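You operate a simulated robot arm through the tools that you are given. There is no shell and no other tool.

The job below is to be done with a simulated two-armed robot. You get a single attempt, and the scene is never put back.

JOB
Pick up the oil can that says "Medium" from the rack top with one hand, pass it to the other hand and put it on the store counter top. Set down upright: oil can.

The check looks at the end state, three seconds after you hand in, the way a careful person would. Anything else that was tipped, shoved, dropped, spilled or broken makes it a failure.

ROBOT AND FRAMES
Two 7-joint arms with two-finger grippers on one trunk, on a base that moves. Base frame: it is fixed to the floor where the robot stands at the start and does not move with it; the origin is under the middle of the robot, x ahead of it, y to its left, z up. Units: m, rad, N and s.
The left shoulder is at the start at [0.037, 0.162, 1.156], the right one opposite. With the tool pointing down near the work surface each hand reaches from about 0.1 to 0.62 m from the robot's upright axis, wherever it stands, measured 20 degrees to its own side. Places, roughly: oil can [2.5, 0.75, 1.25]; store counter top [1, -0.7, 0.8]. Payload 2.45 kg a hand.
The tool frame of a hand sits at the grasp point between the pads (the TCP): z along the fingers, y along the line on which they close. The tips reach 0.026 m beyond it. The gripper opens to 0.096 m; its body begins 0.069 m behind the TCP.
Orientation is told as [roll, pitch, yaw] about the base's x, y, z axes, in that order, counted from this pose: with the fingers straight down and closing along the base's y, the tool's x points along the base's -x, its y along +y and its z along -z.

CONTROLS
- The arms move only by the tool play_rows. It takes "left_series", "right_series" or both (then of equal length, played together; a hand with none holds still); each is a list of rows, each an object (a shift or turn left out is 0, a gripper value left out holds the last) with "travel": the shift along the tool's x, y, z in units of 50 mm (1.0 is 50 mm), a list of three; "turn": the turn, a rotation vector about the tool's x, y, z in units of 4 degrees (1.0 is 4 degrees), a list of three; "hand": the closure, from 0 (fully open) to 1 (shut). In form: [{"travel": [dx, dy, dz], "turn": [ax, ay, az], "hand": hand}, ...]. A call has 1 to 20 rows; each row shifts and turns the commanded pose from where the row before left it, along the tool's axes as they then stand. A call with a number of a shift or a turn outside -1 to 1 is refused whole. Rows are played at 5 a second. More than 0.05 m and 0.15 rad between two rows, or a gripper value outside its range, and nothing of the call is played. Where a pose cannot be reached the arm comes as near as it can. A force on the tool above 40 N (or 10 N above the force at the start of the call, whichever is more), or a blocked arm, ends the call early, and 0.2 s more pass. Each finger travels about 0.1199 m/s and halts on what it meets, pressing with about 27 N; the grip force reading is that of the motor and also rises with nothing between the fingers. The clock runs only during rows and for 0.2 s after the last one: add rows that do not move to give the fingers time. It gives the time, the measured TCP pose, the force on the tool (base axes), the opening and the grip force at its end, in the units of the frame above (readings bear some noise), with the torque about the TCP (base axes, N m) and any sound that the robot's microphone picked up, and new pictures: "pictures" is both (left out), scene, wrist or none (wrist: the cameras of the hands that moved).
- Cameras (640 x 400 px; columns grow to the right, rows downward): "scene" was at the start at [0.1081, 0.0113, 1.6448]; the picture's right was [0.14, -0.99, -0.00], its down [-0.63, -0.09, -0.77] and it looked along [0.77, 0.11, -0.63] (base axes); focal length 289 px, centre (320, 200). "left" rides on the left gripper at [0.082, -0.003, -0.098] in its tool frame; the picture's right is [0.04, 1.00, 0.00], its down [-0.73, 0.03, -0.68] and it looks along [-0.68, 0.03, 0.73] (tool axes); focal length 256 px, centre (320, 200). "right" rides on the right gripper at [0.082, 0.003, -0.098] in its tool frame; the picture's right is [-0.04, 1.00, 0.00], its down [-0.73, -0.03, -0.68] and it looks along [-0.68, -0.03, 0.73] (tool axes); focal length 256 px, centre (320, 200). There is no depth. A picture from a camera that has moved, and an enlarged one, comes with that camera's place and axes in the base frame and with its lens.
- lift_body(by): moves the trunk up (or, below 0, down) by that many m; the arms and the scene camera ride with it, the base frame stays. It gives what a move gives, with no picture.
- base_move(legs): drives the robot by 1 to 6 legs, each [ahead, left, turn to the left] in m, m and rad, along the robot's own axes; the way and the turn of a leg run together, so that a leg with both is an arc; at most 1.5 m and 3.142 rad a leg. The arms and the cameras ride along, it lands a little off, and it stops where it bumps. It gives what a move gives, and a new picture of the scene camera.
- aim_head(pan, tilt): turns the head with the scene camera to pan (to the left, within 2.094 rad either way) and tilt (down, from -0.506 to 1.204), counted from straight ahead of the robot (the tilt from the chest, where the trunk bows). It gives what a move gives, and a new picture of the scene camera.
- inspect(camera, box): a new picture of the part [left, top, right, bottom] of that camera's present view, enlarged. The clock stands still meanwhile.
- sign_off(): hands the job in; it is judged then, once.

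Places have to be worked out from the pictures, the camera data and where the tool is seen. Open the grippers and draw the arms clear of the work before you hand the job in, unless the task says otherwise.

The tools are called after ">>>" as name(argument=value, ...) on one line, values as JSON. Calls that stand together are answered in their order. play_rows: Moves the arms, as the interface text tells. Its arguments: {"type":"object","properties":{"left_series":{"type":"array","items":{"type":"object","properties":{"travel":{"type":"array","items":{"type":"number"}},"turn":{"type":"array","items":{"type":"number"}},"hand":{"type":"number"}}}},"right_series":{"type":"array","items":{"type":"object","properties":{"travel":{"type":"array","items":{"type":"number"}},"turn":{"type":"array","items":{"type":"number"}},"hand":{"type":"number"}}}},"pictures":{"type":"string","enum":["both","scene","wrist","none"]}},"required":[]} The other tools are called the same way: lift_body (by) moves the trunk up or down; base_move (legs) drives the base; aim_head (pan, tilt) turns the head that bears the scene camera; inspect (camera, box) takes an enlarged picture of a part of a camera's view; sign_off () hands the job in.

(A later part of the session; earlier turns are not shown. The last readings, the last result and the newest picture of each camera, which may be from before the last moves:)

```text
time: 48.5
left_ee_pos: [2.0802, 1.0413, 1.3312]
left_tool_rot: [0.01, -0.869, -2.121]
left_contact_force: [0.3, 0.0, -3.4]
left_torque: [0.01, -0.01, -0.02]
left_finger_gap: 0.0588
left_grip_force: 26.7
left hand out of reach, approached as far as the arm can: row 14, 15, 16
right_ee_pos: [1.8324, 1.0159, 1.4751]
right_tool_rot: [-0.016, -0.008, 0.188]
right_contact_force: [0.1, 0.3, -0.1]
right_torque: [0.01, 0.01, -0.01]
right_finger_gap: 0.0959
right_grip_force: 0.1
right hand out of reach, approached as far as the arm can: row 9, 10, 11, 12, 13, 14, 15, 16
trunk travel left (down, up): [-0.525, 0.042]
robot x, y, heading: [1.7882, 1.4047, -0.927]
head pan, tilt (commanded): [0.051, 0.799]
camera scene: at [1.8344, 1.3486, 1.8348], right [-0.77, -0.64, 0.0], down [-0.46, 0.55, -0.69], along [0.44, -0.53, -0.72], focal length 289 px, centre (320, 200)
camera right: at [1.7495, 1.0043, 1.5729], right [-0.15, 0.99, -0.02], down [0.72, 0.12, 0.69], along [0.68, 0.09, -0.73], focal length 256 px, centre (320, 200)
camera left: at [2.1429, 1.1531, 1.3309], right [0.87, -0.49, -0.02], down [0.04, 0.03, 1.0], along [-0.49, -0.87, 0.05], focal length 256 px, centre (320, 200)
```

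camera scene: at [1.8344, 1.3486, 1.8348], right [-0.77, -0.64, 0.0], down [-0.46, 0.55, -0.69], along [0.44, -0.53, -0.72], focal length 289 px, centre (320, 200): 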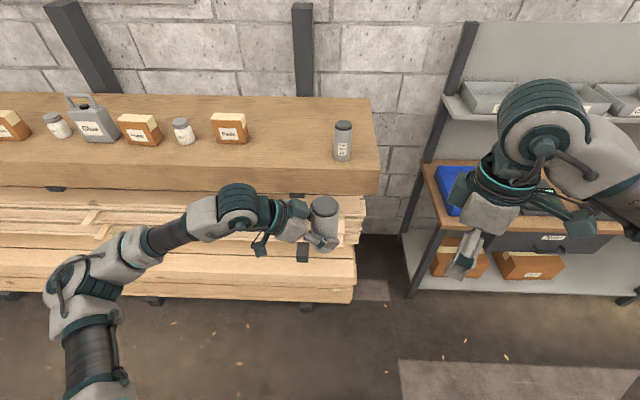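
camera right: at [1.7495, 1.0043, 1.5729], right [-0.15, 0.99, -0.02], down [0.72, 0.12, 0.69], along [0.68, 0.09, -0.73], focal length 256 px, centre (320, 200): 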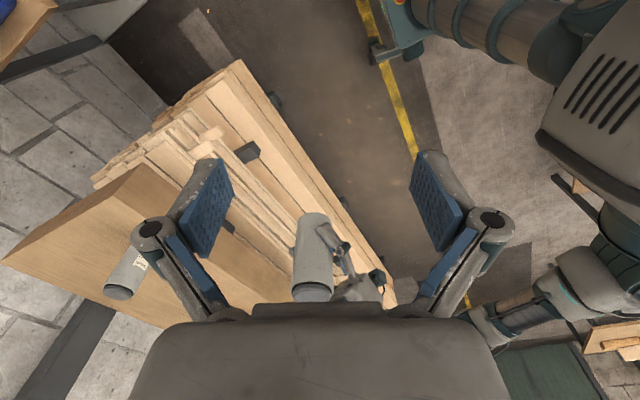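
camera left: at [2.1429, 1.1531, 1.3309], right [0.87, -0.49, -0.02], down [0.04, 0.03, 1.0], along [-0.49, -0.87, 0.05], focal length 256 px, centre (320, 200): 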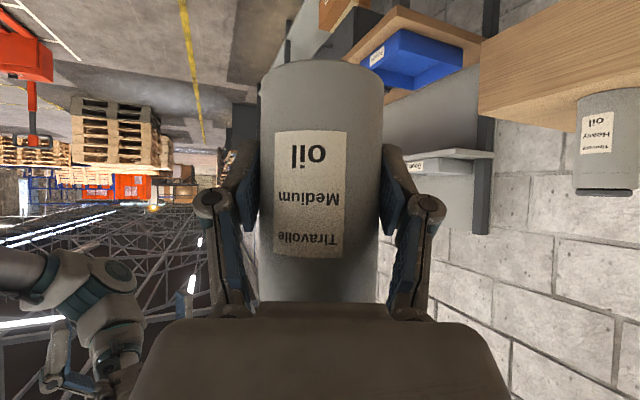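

The left hand now points right (about 68°) with the can upright, but the right hand ran out of reach up high while turning. I lower both hands by 0.2 m, where the arms have more freedom, keeping them about 0.2 m apart.

>>> play_rows(left_series=[{"travel": [0.306, 0, 0.257]}, {"travel": [0.306, 0, 0.257]}, {"travel": [0.306, 0, 0.257]}, {"travel": [0.306, 0, 0.257]}, {"travel": [0.306, 0, 0.257]}, {"travel": [0.306, 0, 0.257]}, {"travel": [0.306, 0, 0.257]}, {"travel": [0.306, 0, 0.257]}, {"travel": [0.306, 0, 0.257]}, {"travel": [0.306, 0, 0.257]}, {}, {}], right_series=[{"travel": [0, 0, 0.4]}, {"travel": [0, 0, 0.4]}, {"travel": [0, 0, 0.4]}, {"travel": [0, 0, 0.4]}, {"travel": [0, 0, 0.4]}, {"travel": [0, 0, 0.4]}, {"travel": [0, 0, 0.4]}, {"travel": [0, 0, 0.4]}, {"travel": [0, 0, 0.4]}, {"travel": [0, 0, 0.4]}, {}, {}], pictures="both")

```text
time: 51.0
left_ee_pos: [2.0816, 1.0423, 1.1341]
left_tool_rot: [0.01, -0.87, -2.121]
left_contact_force: [0.2, -0.2, -3.9]
left_torque: [0.03, -0.01, 0.03]
left_finger_gap: 0.0588
left_grip_force: 26.8
right_ee_pos: [1.8341, 1.0134, 1.2751]
right_tool_rot: [-0.015, -0.009, 0.186]
right_contact_force: [0.1, -0.4, 0.9]
right_torque: [-0.01, -0.01, -0.05]
right_finger_gap: 0.0958
right_grip_force: 0.0
trunk travel left (down, up): [-0.525, 0.042]
robot x, y, heading: [1.7934, 1.4032, -0.935]
head pan, tilt (commanded): [0.051, 0.799]
camera scene: at [1.8343, 1.3487, 1.8348], right [-0.77, -0.64, 0.0], down [-0.46, 0.55, -0.69], along [0.44, -0.53, -0.72], focal length 289 px, centre (320, 200)
camera right: at [1.751, 1.0019, 1.3724], right [-0.15, 0.99, -0.02], down [0.72, 0.12, 0.69], along [0.68, 0.09, -0.73], focal length 256 px, centre (320, 200)
camera left: at [2.1427, 1.1537, 1.1327], right [0.87, -0.49, -0.02], down [0.04, 0.03, 1.0], along [-0.49, -0.87, 0.05], focal length 256 px, centre (320, 200)
```

scene: 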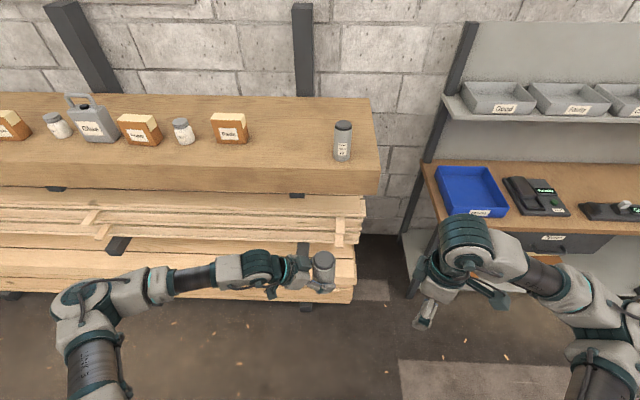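
right: 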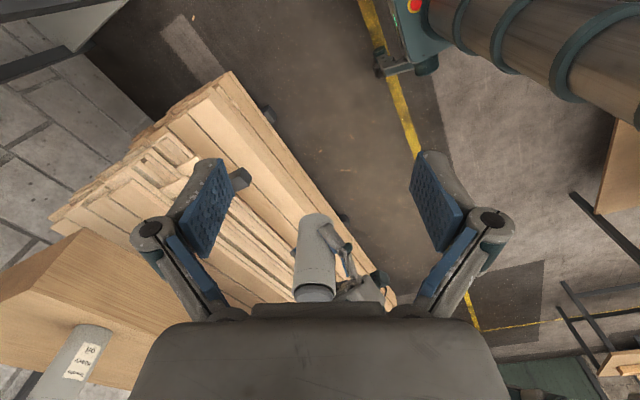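
left: 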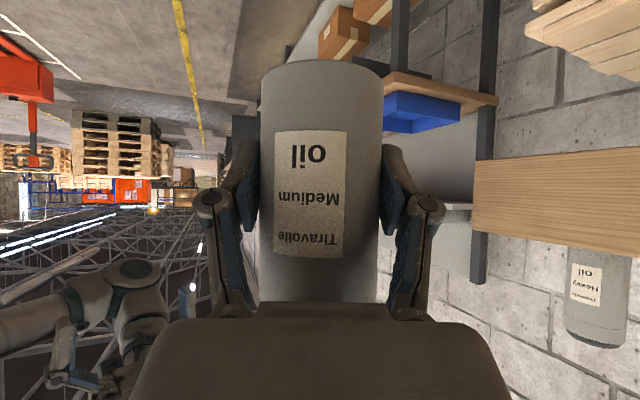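

Both hands followed fully at the lower height. I turn the left hand 20° more to the right and the right tool 32° more to the left.

>>> play_rows(left_series=[{"turn": [0.766, 0, 0.643]}, {"turn": [0.766, 0, 0.643]}, {"turn": [0.766, 0, 0.643]}, {"turn": [0.766, 0, 0.643]}, {"turn": [0.766, 0, 0.643]}, {}, {}, {}, {}], right_series=[{"turn": [0, 0, -1]}, {"turn": [0, 0, -1]}, {"turn": [0, 0, -1]}, {"turn": [0, 0, -1]}, {"turn": [0, 0, -1]}, {"turn": [0, 0, -1]}, {"turn": [0, 0, -1]}, {"turn": [0, 0, -1]}, {}], pictures="both")

```text
time: 53.0
left_ee_pos: [2.0382, 1.0301, 1.1294]
left_tool_rot: [0.021, -0.909, -2.426]
left_contact_force: [-0.6, -0.2, -3.3]
left_torque: [0.04, 0.0, 0.0]
left_finger_gap: 0.0591
left_grip_force: 26.7
left hand out of reach, approached as far as the arm can: row 1, 2, 3
right_ee_pos: [1.8379, 1.0987, 1.2793]
right_tool_rot: [-0.02, 0.001, 0.744]
right_contact_force: [1.2, 0.0, 0.3]
right_torque: [0.0, 0.01, -0.03]
right_finger_gap: 0.0962
right_grip_force: 0.0
right hand out of reach, approached as far as the arm can: row 3, 4, 5, 6, 7, 8
trunk travel left (down, up): [-0.525, 0.042]
robot x, y, heading: [1.7941, 1.401, -0.934]
head pan, tilt (commanded): [0.051, 0.799]
camera scene: at [1.8345, 1.3481, 1.8348], right [-0.77, -0.64, 0.0], down [-0.46, 0.55, -0.69], along [0.44, -0.53, -0.72], focal length 289 px, centre (320, 200)
camera right: at [1.7743, 1.0466, 1.3773], right [-0.65, 0.76, -0.02], down [0.55, 0.49, 0.68], along [0.53, 0.43, -0.74], focal length 256 px, centre (320, 200)
camera left: at [2.1297, 1.1184, 1.1241], right [0.68, -0.73, -0.02], down [0.07, 0.04, 1.0], along [-0.72, -0.68, 0.08], focal length 256 px, centre (320, 200)
```

scene: 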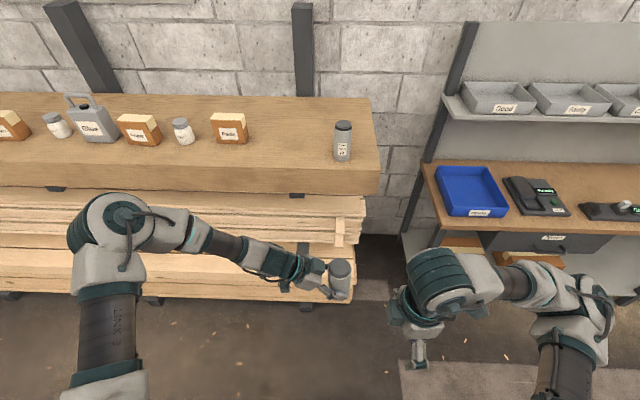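
right: 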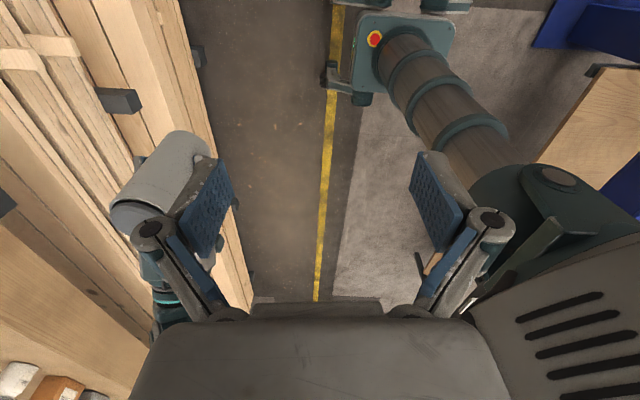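
left: 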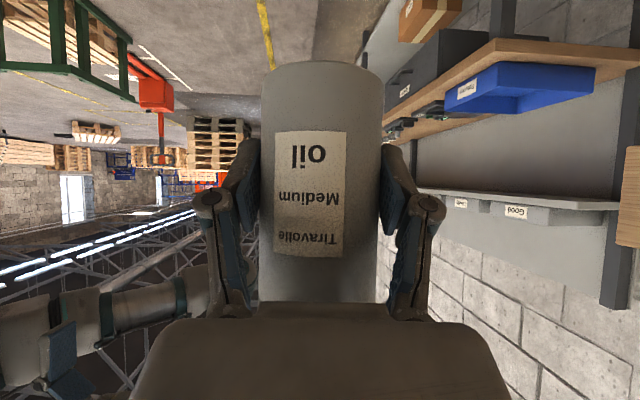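

The left hand now points almost straight right (can at about 0.44 ahead, -0.03 left, upright), but the right hand got pulled in by its reach limit at 96° yaw. I ease its yaw back to about 76°, move it forward and right to a freer spot, and pitch it up 24° so it leans away from the left hand.

>>> play_rows(right_series=[{"turn": [0, 0, 1]}, {"turn": [0, 0, 1]}, {"turn": [0, 0, 1]}, {"turn": [0, 0, 1]}, {"turn": [0, 0, 1]}, {"travel": [0.25, -0.44, -0.067]}, {"travel": [0.25, -0.44, -0.067]}, {"travel": [0.25, -0.44, -0.067]}, {"travel": [0.25, -0.44, -0.067]}, {"travel": [0.25, -0.44, -0.067]}, {"travel": [0.25, -0.44, -0.067]}, {"turn": [0, -1, 0]}, {"turn": [0, -1, 0]}, {"turn": [0, -1, 0]}, {"turn": [0, -1, 0]}, {"turn": [0, -1, 0]}, {"turn": [0, -1, 0]}, {}], pictures="both")

```text
time: 56.9
left_ee_pos: [2.0381, 1.03, 1.1305]
left_tool_rot: [0.022, -0.908, -2.429]
left_contact_force: [0.4, 0.4, -3.5]
left_torque: [0.01, 0.02, 0.03]
left_finger_gap: 0.0588
left_grip_force: 26.9
right_ee_pos: [1.8475, 1.0413, 1.3058]
right_tool_rot: [-0.018, -0.424, 0.405]
right_contact_force: [-0.5, 0.4, -0.2]
right_torque: [0.0, 0.01, -0.02]
right_finger_gap: 0.0959
right_grip_force: 0.1
right hand out of reach, approached as far as the arm can: row 9, 10, 11, 13, 14, 15, 17
trunk travel left (down, up): [-0.525, 0.042]
robot x, y, heading: [1.7886, 1.4, -0.932]
head pan, tilt (commanded): [0.051, 0.799]
camera scene: at [1.8335, 1.3477, 1.8348], right [-0.77, -0.64, 0.0], down [-0.46, 0.55, -0.69], along [0.44, -0.53, -0.72], focal length 289 px, centre (320, 200)
camera right: at [1.7393, 1.0002, 1.3621], right [-0.35, 0.94, 0.0], down [0.36, 0.14, 0.92], along [0.86, 0.32, -0.39], focal length 256 px, centre (320, 200)
```

scene: 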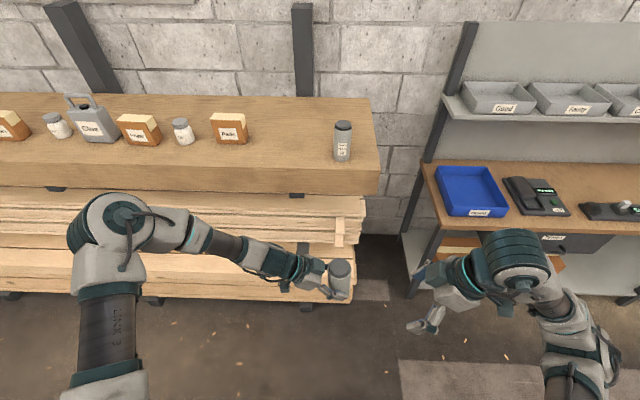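
right: 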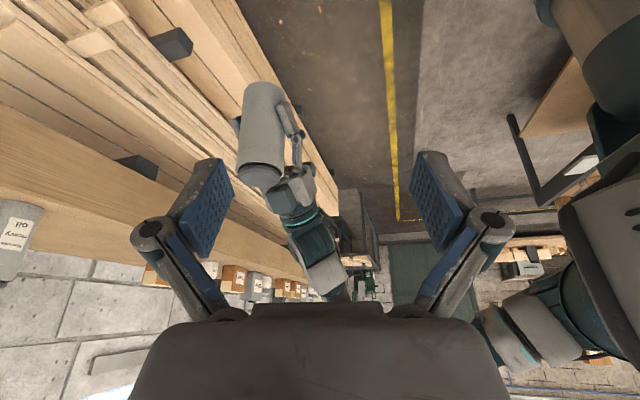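

The right hand again stops short because it works too high for this posture. I lower both hands another 0.2 m, keeping their separation.

>>> play_rows(left_series=[{"travel": [0.315, 0, 0.246]}, {"travel": [0.315, 0, 0.246]}, {"travel": [0.315, 0, 0.246]}, {"travel": [0.315, 0, 0.246]}, {"travel": [0.315, 0, 0.246]}, {"travel": [0.315, 0, 0.246]}, {"travel": [0.315, 0, 0.246]}, {"travel": [0.315, 0, 0.246]}, {"travel": [0.315, 0, 0.246]}, {"travel": [0.315, 0, 0.246]}, {}, {}], right_series=[{"travel": [0.165, 0, 0.364]}, {"travel": [0.165, 0, 0.364]}, {"travel": [0.165, 0, 0.364]}, {"travel": [0.165, 0, 0.364]}, {"travel": [0.165, 0, 0.364]}, {"travel": [0.165, 0, 0.364]}, {"travel": [0.165, 0, 0.364]}, {"travel": [0.165, 0, 0.364]}, {"travel": [0.165, 0, 0.364]}, {"travel": [0.165, 0, 0.364]}, {}, {}], pictures="both")

```text
time: 59.5
left_ee_pos: [2.0373, 1.0283, 0.928]
left_tool_rot: [0.021, -0.909, -2.428]
left_contact_force: [-0.1, 0.1, -2.7]
left_torque: [0.0, 0.01, 0.0]
left_finger_gap: 0.0591
left_grip_force: 27.4
right_ee_pos: [1.8258, 1.061, 1.2554]
right_tool_rot: [-0.014, -0.421, 0.4]
right_contact_force: [-0.1, 0.2, 0.4]
right_torque: [-0.04, 0.01, 0.01]
right_finger_gap: 0.0959
right_grip_force: 0.1
right hand out of reach, approached as far as the arm can: row 2, 3, 4, 5, 6, 7, 8, 9, 10
trunk travel left (down, up): [-0.525, 0.042]
robot x, y, heading: [1.7924, 1.3978, -0.93]
head pan, tilt (commanded): [0.051, 0.799]
camera scene: at [1.8334, 1.3479, 1.8348], right [-0.77, -0.64, 0.0], down [-0.46, 0.55, -0.69], along [0.44, -0.53, -0.72], focal length 289 px, centre (320, 200)
camera right: at [1.7174, 1.0206, 1.3117], right [-0.35, 0.94, 0.0], down [0.37, 0.14, 0.92], along [0.86, 0.32, -0.39], focal length 256 px, centre (320, 200)
camera left: at [2.1294, 1.1158, 0.9233], right [0.69, -0.73, -0.02], down [0.07, 0.04, 1.0], along [-0.72, -0.68, 0.08], focal length 256 px, centre (320, 200)
```

scene: 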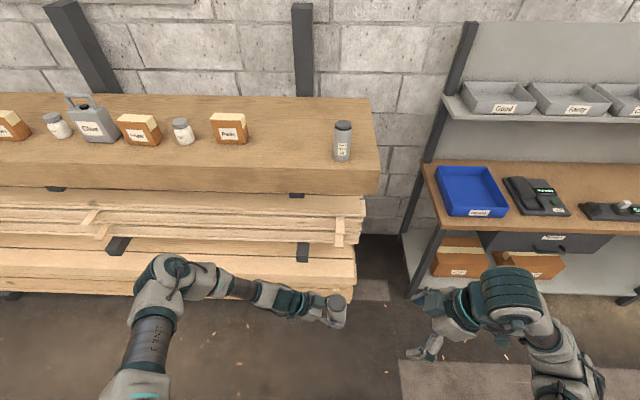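
right: 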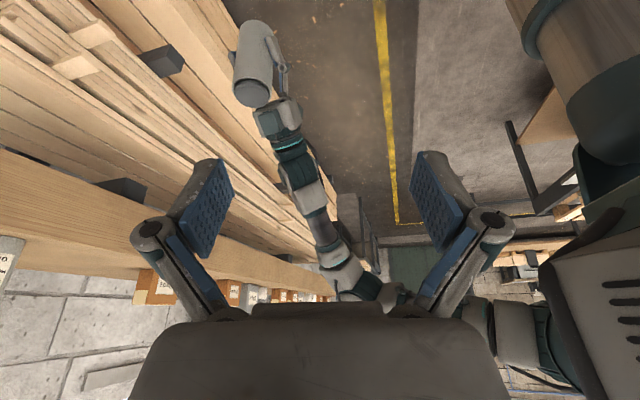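
left: 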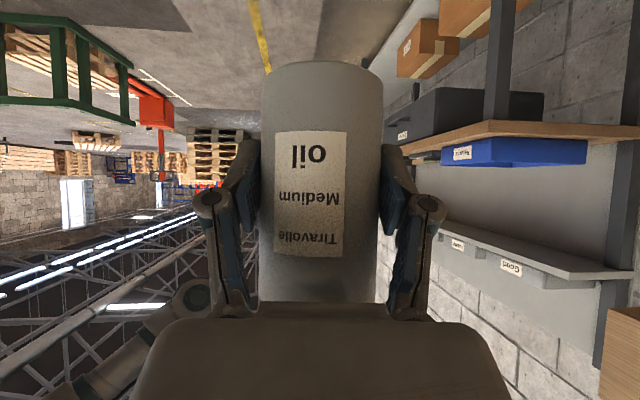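

The left hand followed (can now at z 0.93, upright), but the right one is jammed against a joint limit in this posture. I bring it back to a natural mirrored posture: yaw about 30° inward, tool about 45° below horizontal, a bit further right and lower, and will take the can from the right side above the left fingers.

>>> play_rows(right_series=[{"turn": [0.412, 0, 0.911]}, {"turn": [0.412, 0, 0.911]}, {"turn": [0.412, 0, 0.911]}, {"turn": [0.412, 0, 0.911]}, {"turn": [0.412, 0, 0.911]}, {"turn": [0.412, 0, 0.911]}, {"turn": [0.412, 0, 0.911]}, {"turn": [0.412, 0, 0.911]}, {"turn": [0.412, 0, 0.911]}, {"turn": [0.412, 0, 0.911]}, {"turn": [0.412, 0, 0.911]}, {"turn": [0, -1, 0]}, {"turn": [0, -1, 0]}, {"turn": [0, -1, 0]}, {"turn": [0, -1, 0]}, {"turn": [0, -1, 0]}, {"travel": [0.34, -0.72, 0.37]}, {"travel": [0.34, -0.72, 0.37]}, {"travel": [0.34, -0.72, 0.37]}, {"travel": [0.34, -0.72, 0.37]}], pictures="both")

```text
time: 63.6
left_ee_pos: [2.0375, 1.0274, 0.9287]
left_tool_rot: [0.021, -0.909, -2.428]
left_contact_force: [0.5, 0.9, -4.2]
left_torque: [0.03, 0.0, 0.01]
left_finger_gap: 0.0589
left_grip_force: 27.0
right_ee_pos: [1.8338, 0.8433, 1.2014]
right_tool_rot: [-0.019, -0.787, -0.356]
right_contact_force: [0.2, 0.5, 0.8]
right_torque: [0.05, 0.0, 0.02]
right_finger_gap: 0.0959
right_grip_force: 0.0
right hand out of reach, approached as far as the arm can: row 1, 2, 3, 4, 5, 6, 7, 8, 9, 11, 12, 13, 14, 15, 16
trunk travel left (down, up): [-0.525, 0.042]
robot x, y, heading: [1.7922, 1.4015, -0.926]
head pan, tilt (commanded): [0.051, 0.799]
camera scene: at [1.8311, 1.3457, 1.8348], right [-0.77, -0.64, 0.0], down [-0.46, 0.56, -0.69], along [0.44, -0.53, -0.72], focal length 289 px, centre (320, 200)
camera right: at [1.7168, 0.8937, 1.2129], right [0.39, 0.92, 0.01], down [0.03, -0.03, 1.0], along [0.92, -0.39, -0.04], focal length 256 px, centre (320, 200)
```

scene: 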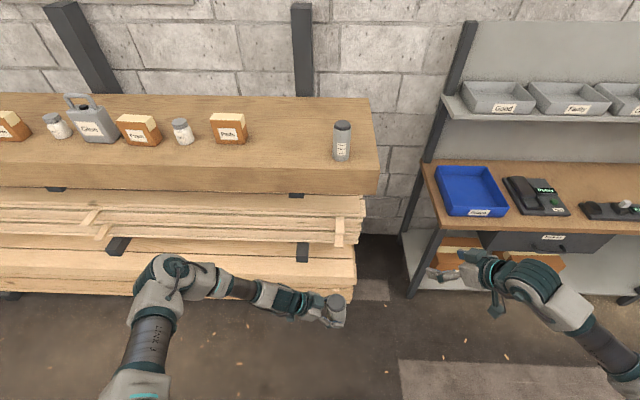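
right: 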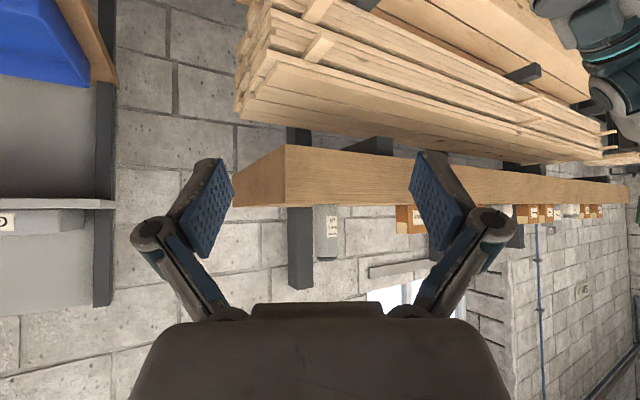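

The right hand is free again at about 0.47 ahead, 0.30 right, tool 45° below horizontal. I yaw it 32° further inward, to about 65°.

>>> play_rows(right_series=[{"turn": [-0.707, 0, -0.707]}, {"turn": [-0.707, 0, -0.707]}, {"turn": [-0.707, 0, -0.707]}, {"turn": [-0.707, 0, -0.707]}, {"turn": [-0.707, 0, -0.707]}, {"turn": [-0.707, 0, -0.707]}, {"turn": [-0.707, 0, -0.707]}, {"turn": [-0.707, 0, -0.707]}, {}, {}], pictures="both")

```text
time: 65.8
left_ee_pos: [2.0381, 1.0276, 0.9288]
left_tool_rot: [0.021, -0.909, -2.428]
left_contact_force: [-0.1, -0.2, -3.1]
left_torque: [0.02, 0.02, -0.02]
left_finger_gap: 0.0587
left_grip_force: 26.8
right_ee_pos: [1.8428, 0.8608, 1.207]
right_tool_rot: [-0.046, -0.777, -0.245]
right_contact_force: [-0.3, 0.5, 0.0]
right_torque: [0.01, -0.04, 0.01]
right_finger_gap: 0.0958
right_grip_force: 0.1
right hand out of reach, approached as far as the arm can: row 1, 2, 3, 4, 5, 6, 7, 8
trunk travel left (down, up): [-0.525, 0.042]
robot x, y, heading: [1.7916, 1.4054, -0.933]
head pan, tilt (commanded): [0.051, 0.799]
camera scene: at [1.832, 1.3471, 1.8348], right [-0.77, -0.64, 0.0], down [-0.46, 0.55, -0.69], along [0.44, -0.53, -0.72], focal length 289 px, centre (320, 200)
camera right: at [1.7212, 0.8983, 1.2208], right [0.3, 0.95, 0.0], down [0.05, -0.01, 1.0], along [0.95, -0.3, -0.05], focal length 256 px, centre (320, 200)
```

scene: 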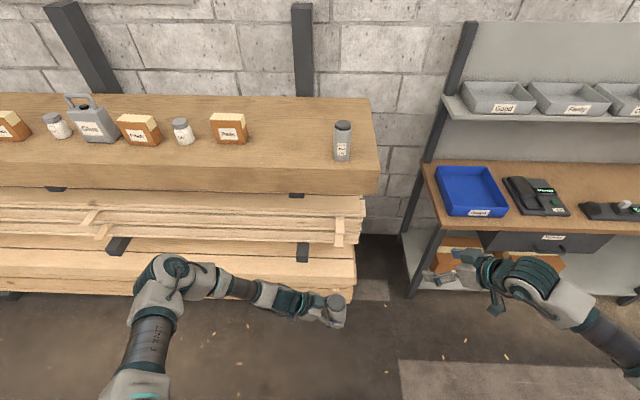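
right: 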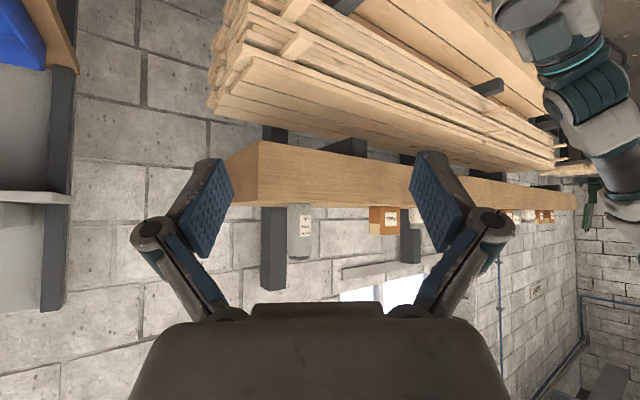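

The right hand could only get to 39° of yaw that far out to the right. I move it toward the centre line, above the can (its underside stays about 0.2 m above the can's top), and then try yawing again.

>>> play_rows(right_series=[{"travel": [-0.286, 0.419, 0.106]}, {"travel": [-0.286, 0.419, 0.106]}, {"travel": [-0.286, 0.419, 0.106]}, {"travel": [-0.286, 0.419, 0.106]}, {"travel": [-0.286, 0.419, 0.106]}, {"travel": [-0.286, 0.419, 0.106]}, {"travel": [-0.286, 0.419, 0.106]}, {"travel": [-0.286, 0.419, 0.106]}, {}, {"turn": [-0.707, 0, -0.707]}, {"turn": [-0.707, 0, -0.707]}, {"turn": [-0.707, 0, -0.707]}, {"turn": [-0.707, 0, -0.707]}, {"turn": [-0.707, 0, -0.707]}, {"turn": [-0.707, 0, -0.707]}, {}], pictures="both")

```text
time: 69.2
left_ee_pos: [2.0369, 1.0286, 0.9291]
left_tool_rot: [0.022, -0.91, -2.429]
left_contact_force: [0.2, 0.3, -3.2]
left_torque: [0.0, -0.01, 0.0]
left_finger_gap: 0.0588
left_grip_force: 27.0
right_ee_pos: [1.9966, 0.9906, 1.2528]
right_tool_rot: [-0.033, -0.763, 0.169]
right_contact_force: [0.1, -0.4, 0.6]
right_torque: [0.0, 0.0, 0.02]
right_finger_gap: 0.0958
right_grip_force: 0.1
trunk travel left (down, up): [-0.525, 0.042]
robot x, y, heading: [1.7916, 1.4004, -0.93]
head pan, tilt (commanded): [0.051, 0.799]
camera scene: at [1.834, 1.3474, 1.8348], right [-0.77, -0.64, 0.0], down [-0.46, 0.55, -0.69], along [0.44, -0.53, -0.72], focal length 289 px, centre (320, 200)
camera right: at [1.8692, 0.9763, 1.2667], right [-0.11, 0.99, 0.0], down [0.06, 0.0, 1.0], along [0.99, 0.11, -0.06], focal length 256 px, centre (320, 200)
```

scene: 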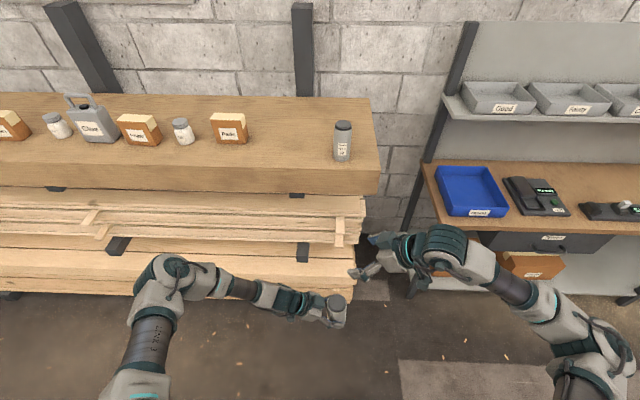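
right: 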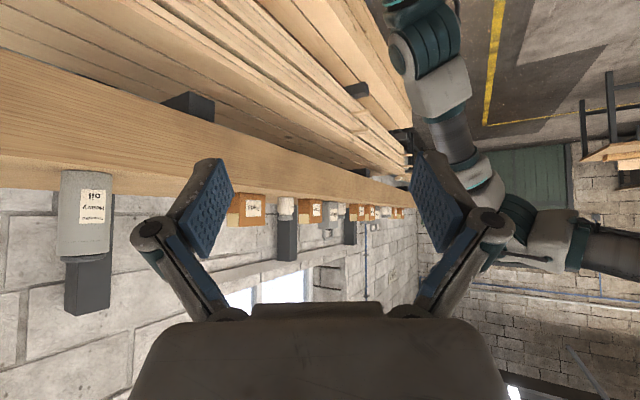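

That worked: the right hand is at 63° yaw near the centre line with no reach trouble. I yaw it 16° further so that it comes close to opposing the left hand.

>>> play_rows(right_series=[{"turn": [-0.707, 0, -0.707]}, {"turn": [-0.707, 0, -0.707]}, {"turn": [-0.707, 0, -0.707]}, {"turn": [-0.707, 0, -0.707]}, {}], pictures="none")

```text
time: 70.5
left_ee_pos: [2.0374, 1.0276, 0.928]
left_tool_rot: [0.022, -0.909, -2.429]
left_contact_force: [0.0, -0.5, -2.0]
left_torque: [0.0, 0.0, -0.02]
left_finger_gap: 0.0587
left_grip_force: 26.7
right_ee_pos: [1.9902, 0.9994, 1.2512]
right_tool_rot: [-0.059, -0.754, 0.23]
right_contact_force: [-0.1, -0.7, 0.2]
right_torque: [-0.01, 0.03, -0.02]
right_finger_gap: 0.096
right_grip_force: 0.1
right hand out of reach, approached as far as the arm can: row 1, 2, 3, 4
trunk travel left (down, up): [-0.525, 0.042]
robot x, y, heading: [1.7901, 1.3984, -0.927]
head pan, tilt (commanded): [0.051, 0.799]
```

The right hand's yaw limit at this height is about 66°; lower heights allowed more for the left one. I lower the right hand 0.13 m straight down (still about 9 cm above the can) and try the yaw again.

>>> play_rows(right_series=[{"travel": [0.257, 0, 0.273]}, {"travel": [0.257, 0, 0.273]}, {"travel": [0.257, 0, 0.273]}, {"travel": [0.257, 0, 0.273]}, {"travel": [0.257, 0, 0.273]}, {"travel": [0.257, 0, 0.273]}, {"travel": [0.257, 0, 0.273]}, {}, {"turn": [-0.68, 0, -0.73]}, {"turn": [-0.68, 0, -0.73]}, {"turn": [-0.68, 0, -0.73]}, {}], pictures="both")

```text
time: 73.0
left_ee_pos: [2.0391, 1.0285, 0.9295]
left_tool_rot: [0.021, -0.912, -2.428]
left_contact_force: [-0.3, -0.3, -3.0]
left_torque: [0.04, -0.04, 0.01]
left_finger_gap: 0.059
left_grip_force: 27.1
right_ee_pos: [2.0153, 1.0424, 1.1123]
right_tool_rot: [-0.019, -0.775, 0.4]
right_contact_force: [-0.1, 0.1, -0.2]
right_torque: [0.0, 0.05, -0.04]
right_finger_gap: 0.0958
right_grip_force: 0.0
right hand out of reach, approached as far as the arm can: row 9, 10, 11
trunk travel left (down, up): [-0.525, 0.042]
robot x, y, heading: [1.7879, 1.4033, -0.933]
head pan, tilt (commanded): [0.051, 0.799]
camera scene: at [1.836, 1.349, 1.8347], right [-0.77, -0.64, 0.0], down [-0.46, 0.55, -0.69], along [0.44, -0.53, -0.72], focal length 289 px, centre (320, 200)
camera right: at [1.8944, 0.9975, 1.1255], right [-0.35, 0.94, 0.01], down [0.05, 0.0, 1.0], along [0.93, 0.35, -0.05], focal length 256 px, centre (320, 200)
```

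scene: 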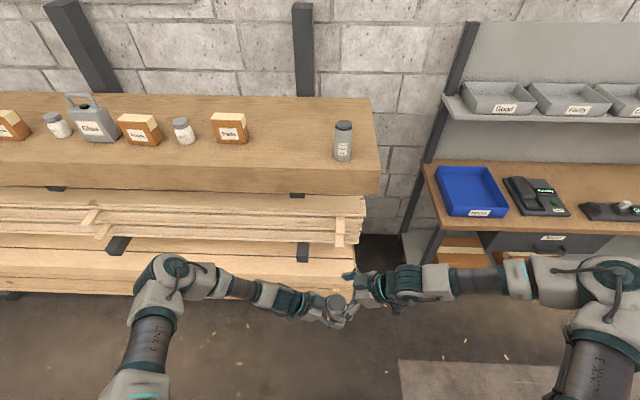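
right: 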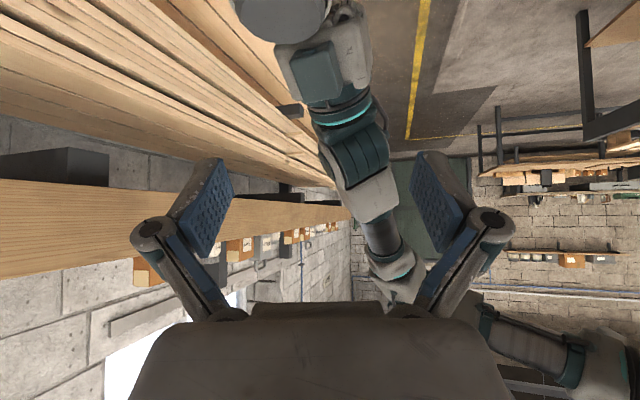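

Now the right hand is at 76° yaw, above and just behind the can, nearly opposing the left hand (mismatch about 18°). I straighten the can by 2°, shift the right hand 25 mm sideways over the can's axis, and lower it 50 mm.

>>> play_rows(left_series=[{"turn": [0, 0.53, 0]}, {}, {}, {}, {}, {}, {}, {}], right_series=[{"travel": [0, -0.25, 0]}, {"travel": [0, -0.25, 0]}, {}, {"travel": [0.175, 0, 0.179]}, {"travel": [0.175, 0, 0.179]}, {"travel": [0.175, 0, 0.179]}, {"travel": [0.175, 0, 0.179]}, {}], pictures="both")

>>> inspect(camera="scene", box=[260, 240, 420, 340])

```text
time: 74.8
left_ee_pos: [2.0386, 1.0278, 0.929]
left_tool_rot: [0.021, -0.872, -2.427]
left_contact_force: [1.1, -0.6, -3.2]
left_torque: [0.0, 0.0, 0.03]
left_finger_gap: 0.0587
left_grip_force: 27.2
right_ee_pos: [2.022, 1.0172, 1.0647]
right_tool_rot: [-0.06, -0.745, 0.44]
right_contact_force: [-0.4, 0.4, 0.5]
right_torque: [0.01, 0.03, 0.01]
right_finger_gap: 0.0958
right_grip_force: 0.0
right hand out of reach, approached as far as the arm can: row 2
trunk travel left (down, up): [-0.525, 0.042]
robot x, y, heading: [1.794, 1.4056, -0.93]
head pan, tilt (commanded): [0.051, 0.799]
camera scene: at [1.8346, 1.3474, 1.8348], right [-0.77, -0.64, 0.0], down [-0.46, 0.55, -0.69], along [0.44, -0.53, -0.72], focal length 289 px, centre (320, 200)
camera right: at [1.9032, 0.9718, 1.0803], right [-0.36, 0.93, -0.02], down [0.07, 0.04, 1.0], along [0.93, 0.36, -0.08], focal length 256 px, centre (320, 200)
camera left: at [2.1298, 1.1158, 0.9288], right [0.69, -0.73, -0.02], down [0.05, 0.02, 1.0], along [-0.73, -0.69, 0.05], focal length 256 px, centre (320, 200)
```

scene: 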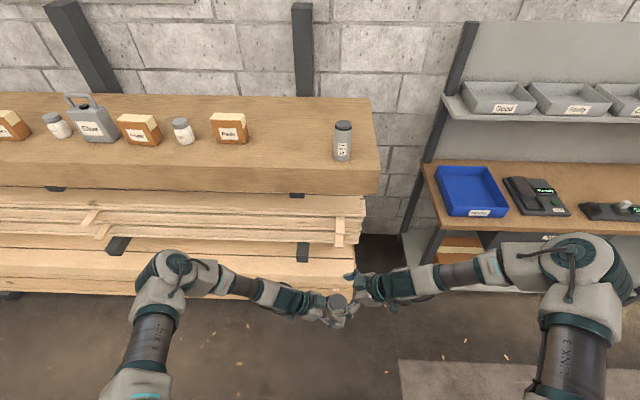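
right: 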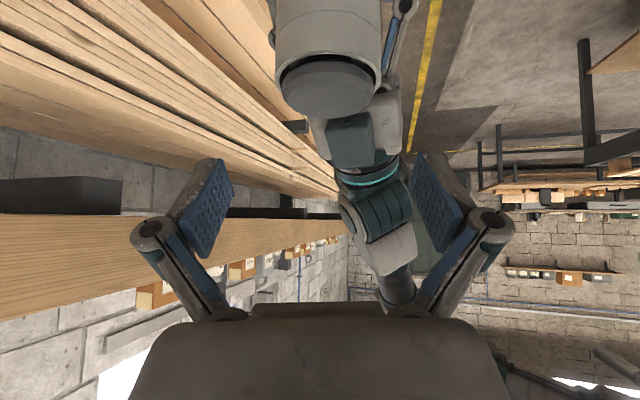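
left: 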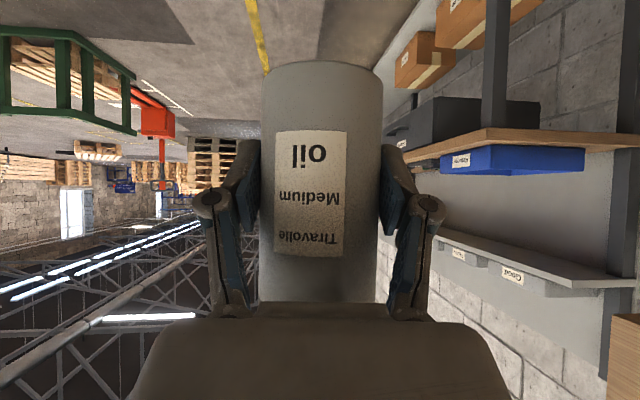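

```text
4.00 times, centred on (340, 290) of scene
camera zoom: at [1.8346, 1.3474, 1.8348], right [-0.77, -0.64, 0.0], down [-0.46, 0.55, -0.69], along [0.44, -0.53, -0.72], focal length 1154 px, centre (240, -160)
```

zoom: 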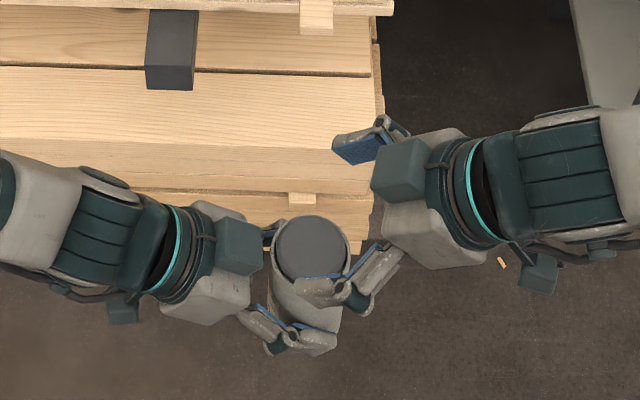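

From above, the right fingers straddle the can's axis (wrist view: cap centred at column 328) and the left hand's knuckle block stays about 1 cm clear of the cap. I lower the right hand 50 mm straight down and look again.

>>> play_rows(right_series=[{"travel": [0.17, 0.015, 0.184]}, {"travel": [0.17, 0.015, 0.184]}, {"travel": [0.17, 0.015, 0.184]}, {"travel": [0.17, 0.015, 0.184]}, {}], pictures="both")

>>> inspect(camera="scene", box=[260, 240, 420, 340])

```text
time: 76.0
left_ee_pos: [2.038, 1.0279, 0.9288]
left_tool_rot: [0.019, -0.874, -2.428]
left_contact_force: [0.6, 0.2, -3.1]
left_torque: [0.01, -0.01, 0.02]
left_finger_gap: 0.059
left_grip_force: 26.9
right_ee_pos: [2.0217, 1.0173, 1.0132]
right_tool_rot: [-0.061, -0.746, 0.439]
right_contact_force: [0.2, -0.2, 0.3]
right_torque: [-0.01, -0.01, -0.01]
right_finger_gap: 0.096
right_grip_force: 0.0
trunk travel left (down, up): [-0.525, 0.042]
robot x, y, heading: [1.7864, 1.4027, -0.929]
head pan, tilt (commanded): [0.051, 0.799]
camera scene: at [1.835, 1.3474, 1.8347], right [-0.77, -0.64, 0.0], down [-0.46, 0.55, -0.69], along [0.44, -0.53, -0.72], focal length 289 px, centre (320, 200)
camera right: at [1.9031, 0.9708, 1.03], right [-0.36, 0.93, -0.02], down [0.07, 0.04, 1.0], along [0.93, 0.36, -0.08], focal length 256 px, centre (320, 200)
```

scene: 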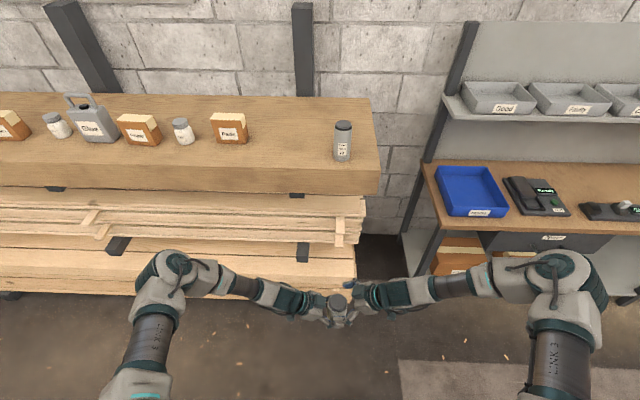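
right: 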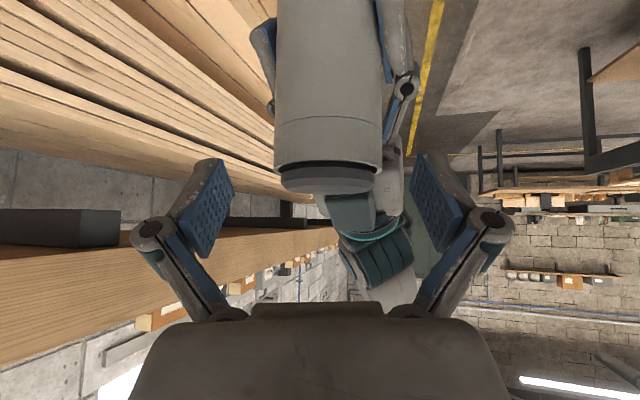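

```text
4.00 times, centred on (340, 290) of scene
camera zoom: at [1.835, 1.3474, 1.8347], right [-0.77, -0.64, 0.0], down [-0.46, 0.55, -0.69], along [0.44, -0.53, -0.72], focal length 1154 px, centre (240, -160)
```

zoom: 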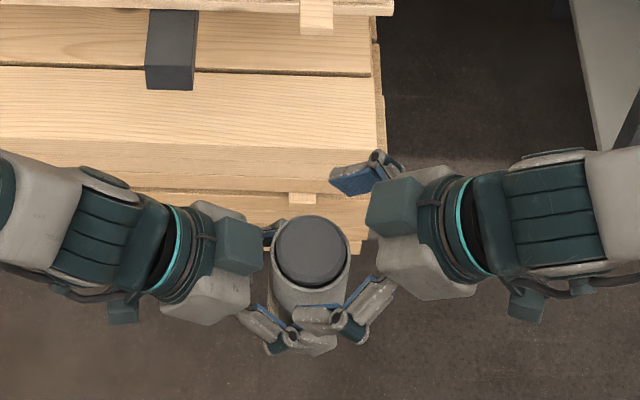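

The can stays centred between the right fingers, and the right fingers pass above the left ones. I lower the last 19 mm (pads will hold the can's upper part, about 2 cm above the left fingers) with a 3 mm sideways correction.

>>> play_rows(right_series=[{"travel": [0.13, 0.035, 0.14]}, {"travel": [0.13, 0.035, 0.14]}, {}, {}], pictures="both")

>>> inspect(camera="scene", box=[280, 260, 400, 335])

```text
time: 77.0
left_ee_pos: [2.0384, 1.0288, 0.9292]
left_tool_rot: [0.018, -0.872, -2.426]
left_contact_force: [0.0, -0.1, -3.5]
left_torque: [-0.01, 0.01, -0.02]
left_finger_gap: 0.0587
left_grip_force: 26.8
right_ee_pos: [2.02, 1.0205, 0.9935]
right_tool_rot: [-0.057, -0.747, 0.44]
right_contact_force: [0.1, -0.7, 0.5]
right_torque: [0.0, 0.0, -0.01]
right_finger_gap: 0.0962
right_grip_force: 0.1
trunk travel left (down, up): [-0.525, 0.042]
robot x, y, heading: [1.7916, 1.3996, -0.927]
head pan, tilt (commanded): [0.051, 0.799]
camera scene: at [1.8349, 1.3473, 1.8347], right [-0.77, -0.64, 0.0], down [-0.46, 0.55, -0.69], along [0.44, -0.53, -0.72], focal length 289 px, centre (320, 200)
camera right: at [1.901, 0.975, 1.0106], right [-0.36, 0.93, -0.02], down [0.07, 0.04, 1.0], along [0.93, 0.36, -0.08], focal length 256 px, centre (320, 200)
```

scene: 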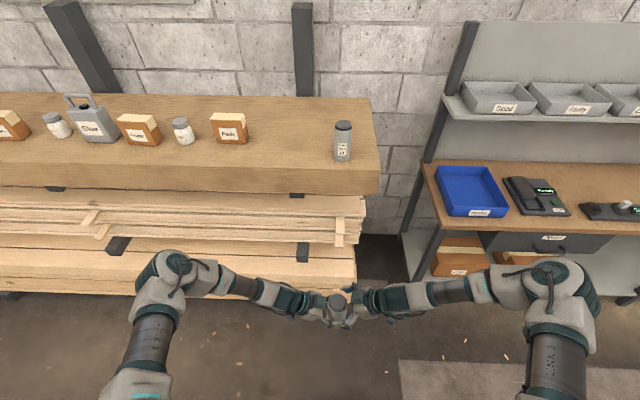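
right: 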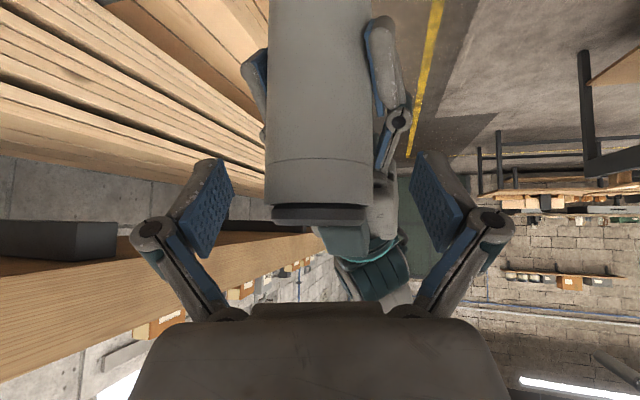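

```text
5.33 times, centred on (340, 298) of scene
camera zoom: at [1.8349, 1.3473, 1.8347], right [-0.77, -0.64, 0.0], down [-0.46, 0.55, -0.69], along [0.44, -0.53, -0.72], focal length 1539 px, centre (213, -320)
```

zoom: 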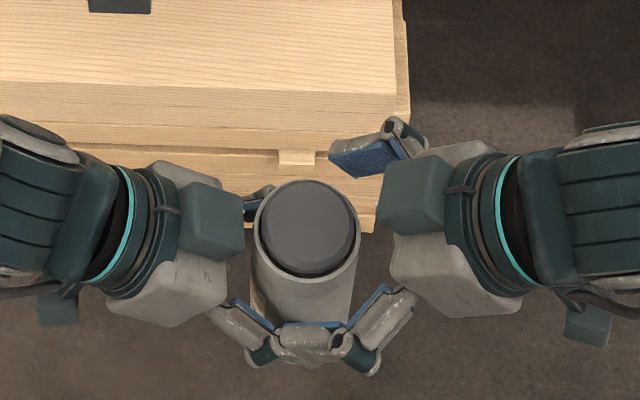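

The can is centred (column 320) and the right pads sit around its upper body, with roughly 1–2 cm of height between the two sets of fingers. I close the right gripper gently.

>>> play_rows(right_series=[{"hand": 0.2}, {"hand": 0.28}, {"hand": 0.34}, {"hand": 0.4}, {"hand": 0.5}, {"hand": 1.0}, {"hand": 1.0}, {"hand": 1.0}], pictures="both")

>>> inspect(camera="scene", box=[280, 260, 400, 335])

```text
time: 78.8
left_ee_pos: [2.0376, 1.0276, 0.9277]
left_tool_rot: [0.02, -0.873, -2.426]
left_contact_force: [0.7, 6.3, -5.5]
left_torque: [-0.25, -0.12, 0.0]
left_finger_gap: 0.0588
left_grip_force: 26.7
right_ee_pos: [2.0198, 1.0202, 0.9942]
right_tool_rot: [-0.062, -0.744, 0.439]
right_contact_force: [-0.3, -6.5, 1.7]
right_torque: [-0.12, 0.1, -0.09]
right_finger_gap: 0.06
right_grip_force: 27.6
trunk travel left (down, up): [-0.525, 0.042]
robot x, y, heading: [1.7901, 1.4035, -0.927]
head pan, tilt (commanded): [0.051, 0.799]
camera scene: at [1.8349, 1.3474, 1.8347], right [-0.77, -0.64, 0.0], down [-0.46, 0.55, -0.69], along [0.44, -0.53, -0.72], focal length 289 px, centre (320, 200)
camera right: at [1.901, 0.9747, 1.0108], right [-0.36, 0.93, -0.02], down [0.07, 0.04, 1.0], along [0.93, 0.36, -0.08], focal length 256 px, centre (320, 200)
```

scene: 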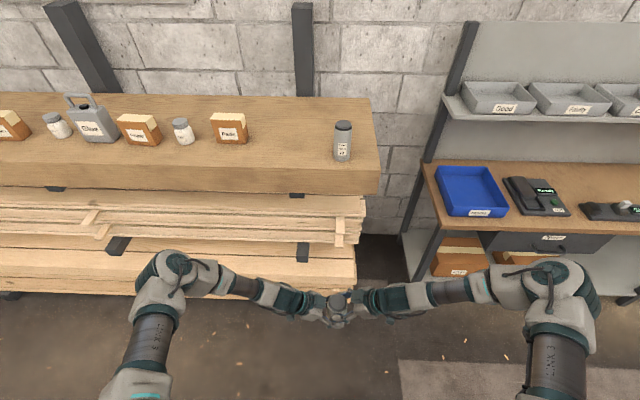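
right: 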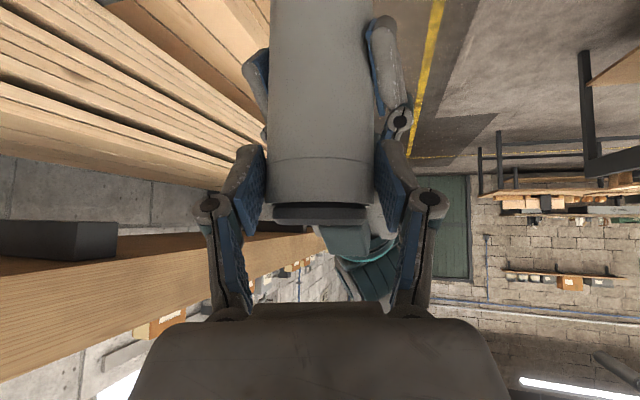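

```text
5.33 times, centred on (340, 298) of scene
camera zoom: at [1.8349, 1.3474, 1.8347], right [-0.77, -0.64, 0.0], down [-0.46, 0.55, -0.69], along [0.44, -0.53, -0.72], focal length 1539 px, centre (213, -320)
```

zoom: 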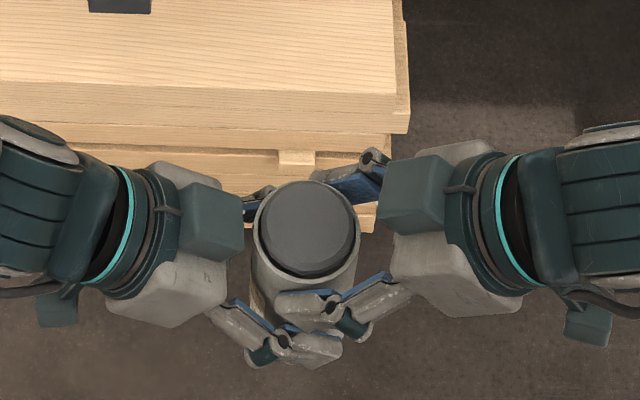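

Both hands hold the can now (right gap 60 mm, 27.6 N; internal forces only about 6 N). I open the left gripper slowly and watch the right hand take the weight.

>>> play_rows(left_series=[{"hand": 0.36}, {"hand": 0.34}, {"hand": 0.3}, {"hand": 0.25}, {"hand": 0.15}, {"hand": 0.0}, {"hand": 0.0}, {"hand": 0.0}], pictures="both")

>>> inspect(camera="scene", box=[280, 260, 400, 335])

```text
time: 80.7
left_ee_pos: [2.0382, 1.0294, 0.9292]
left_tool_rot: [0.021, -0.872, -2.426]
left_contact_force: [0.7, 0.4, -0.2]
left_torque: [0.01, -0.02, -0.03]
left_finger_gap: 0.096
left_grip_force: 0.0
right_ee_pos: [2.0199, 1.0203, 0.9942]
right_tool_rot: [-0.061, -0.746, 0.439]
right_contact_force: [0.3, -1.0, 0.4]
right_torque: [-0.02, 0.05, 0.01]
right_finger_gap: 0.0595
right_grip_force: 27.3
trunk travel left (down, up): [-0.525, 0.042]
robot x, y, heading: [1.7912, 1.3975, -0.931]
head pan, tilt (commanded): [0.051, 0.799]
camera scene: at [1.8349, 1.3474, 1.8347], right [-0.77, -0.64, 0.0], down [-0.46, 0.55, -0.69], along [0.44, -0.53, -0.72], focal length 289 px, centre (320, 200)
camera left: at [2.13, 1.1158, 0.9287], right [0.69, -0.73, -0.02], down [0.05, 0.02, 1.0], along [-0.73, -0.69, 0.05], focal length 256 px, centre (320, 200)
```

scene: 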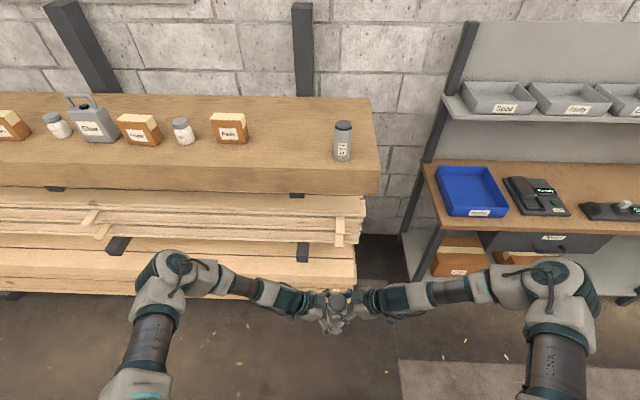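
left: 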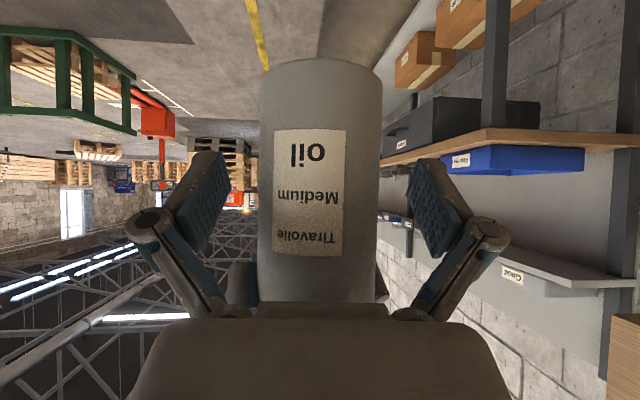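

```text
5.33 times, centred on (340, 298) of scene
camera zoom: at [1.8349, 1.3474, 1.8347], right [-0.77, -0.64, 0.0], down [-0.46, 0.55, -0.69], along [0.44, -0.53, -0.72], focal length 1539 px, centre (213, -320)
```

zoom: 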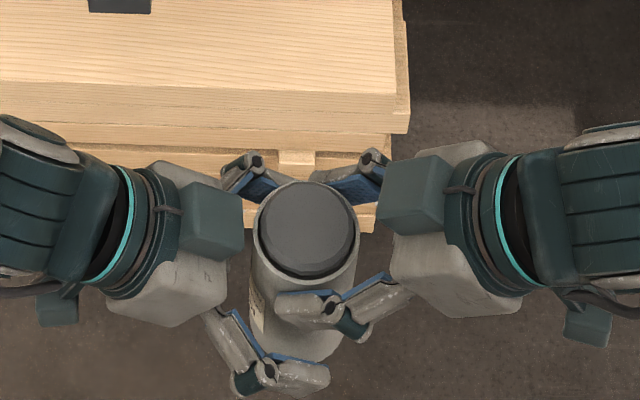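

The left gripper is open and the can stays in the right hand; the right force reading doesn't yet show the weight, so I read it once more with the arms still.

>>> play_rows(right_series=[{}, {}, {}], pictures="wrist")

```text
time: 81.5
left_ee_pos: [2.0374, 1.0289, 0.9299]
left_tool_rot: [0.02, -0.872, -2.429]
left_contact_force: [-0.5, -0.4, 0.1]
left_torque: [-0.01, -0.02, 0.01]
left_finger_gap: 0.0961
left_grip_force: 0.1
right_ee_pos: [2.0192, 1.021, 0.9945]
right_tool_rot: [-0.06, -0.746, 0.439]
right_contact_force: [-0.2, -0.4, -0.3]
right_torque: [-0.01, 0.07, 0.03]
right_finger_gap: 0.0599
right_grip_force: 27.0
trunk travel left (down, up): [-0.525, 0.042]
robot x, y, heading: [1.7875, 1.3997, -0.929]
head pan, tilt (commanded): [0.051, 0.799]
camera right: at [1.901, 0.9751, 1.0107], right [-0.36, 0.93, -0.02], down [0.07, 0.04, 1.0], along [0.93, 0.36, -0.08], focal length 256 px, centre (320, 200)
```

right: 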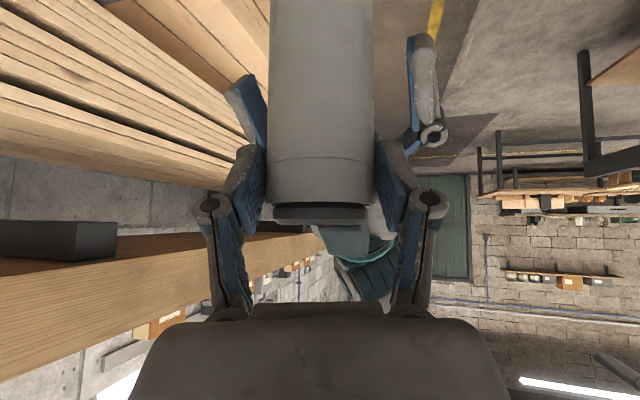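

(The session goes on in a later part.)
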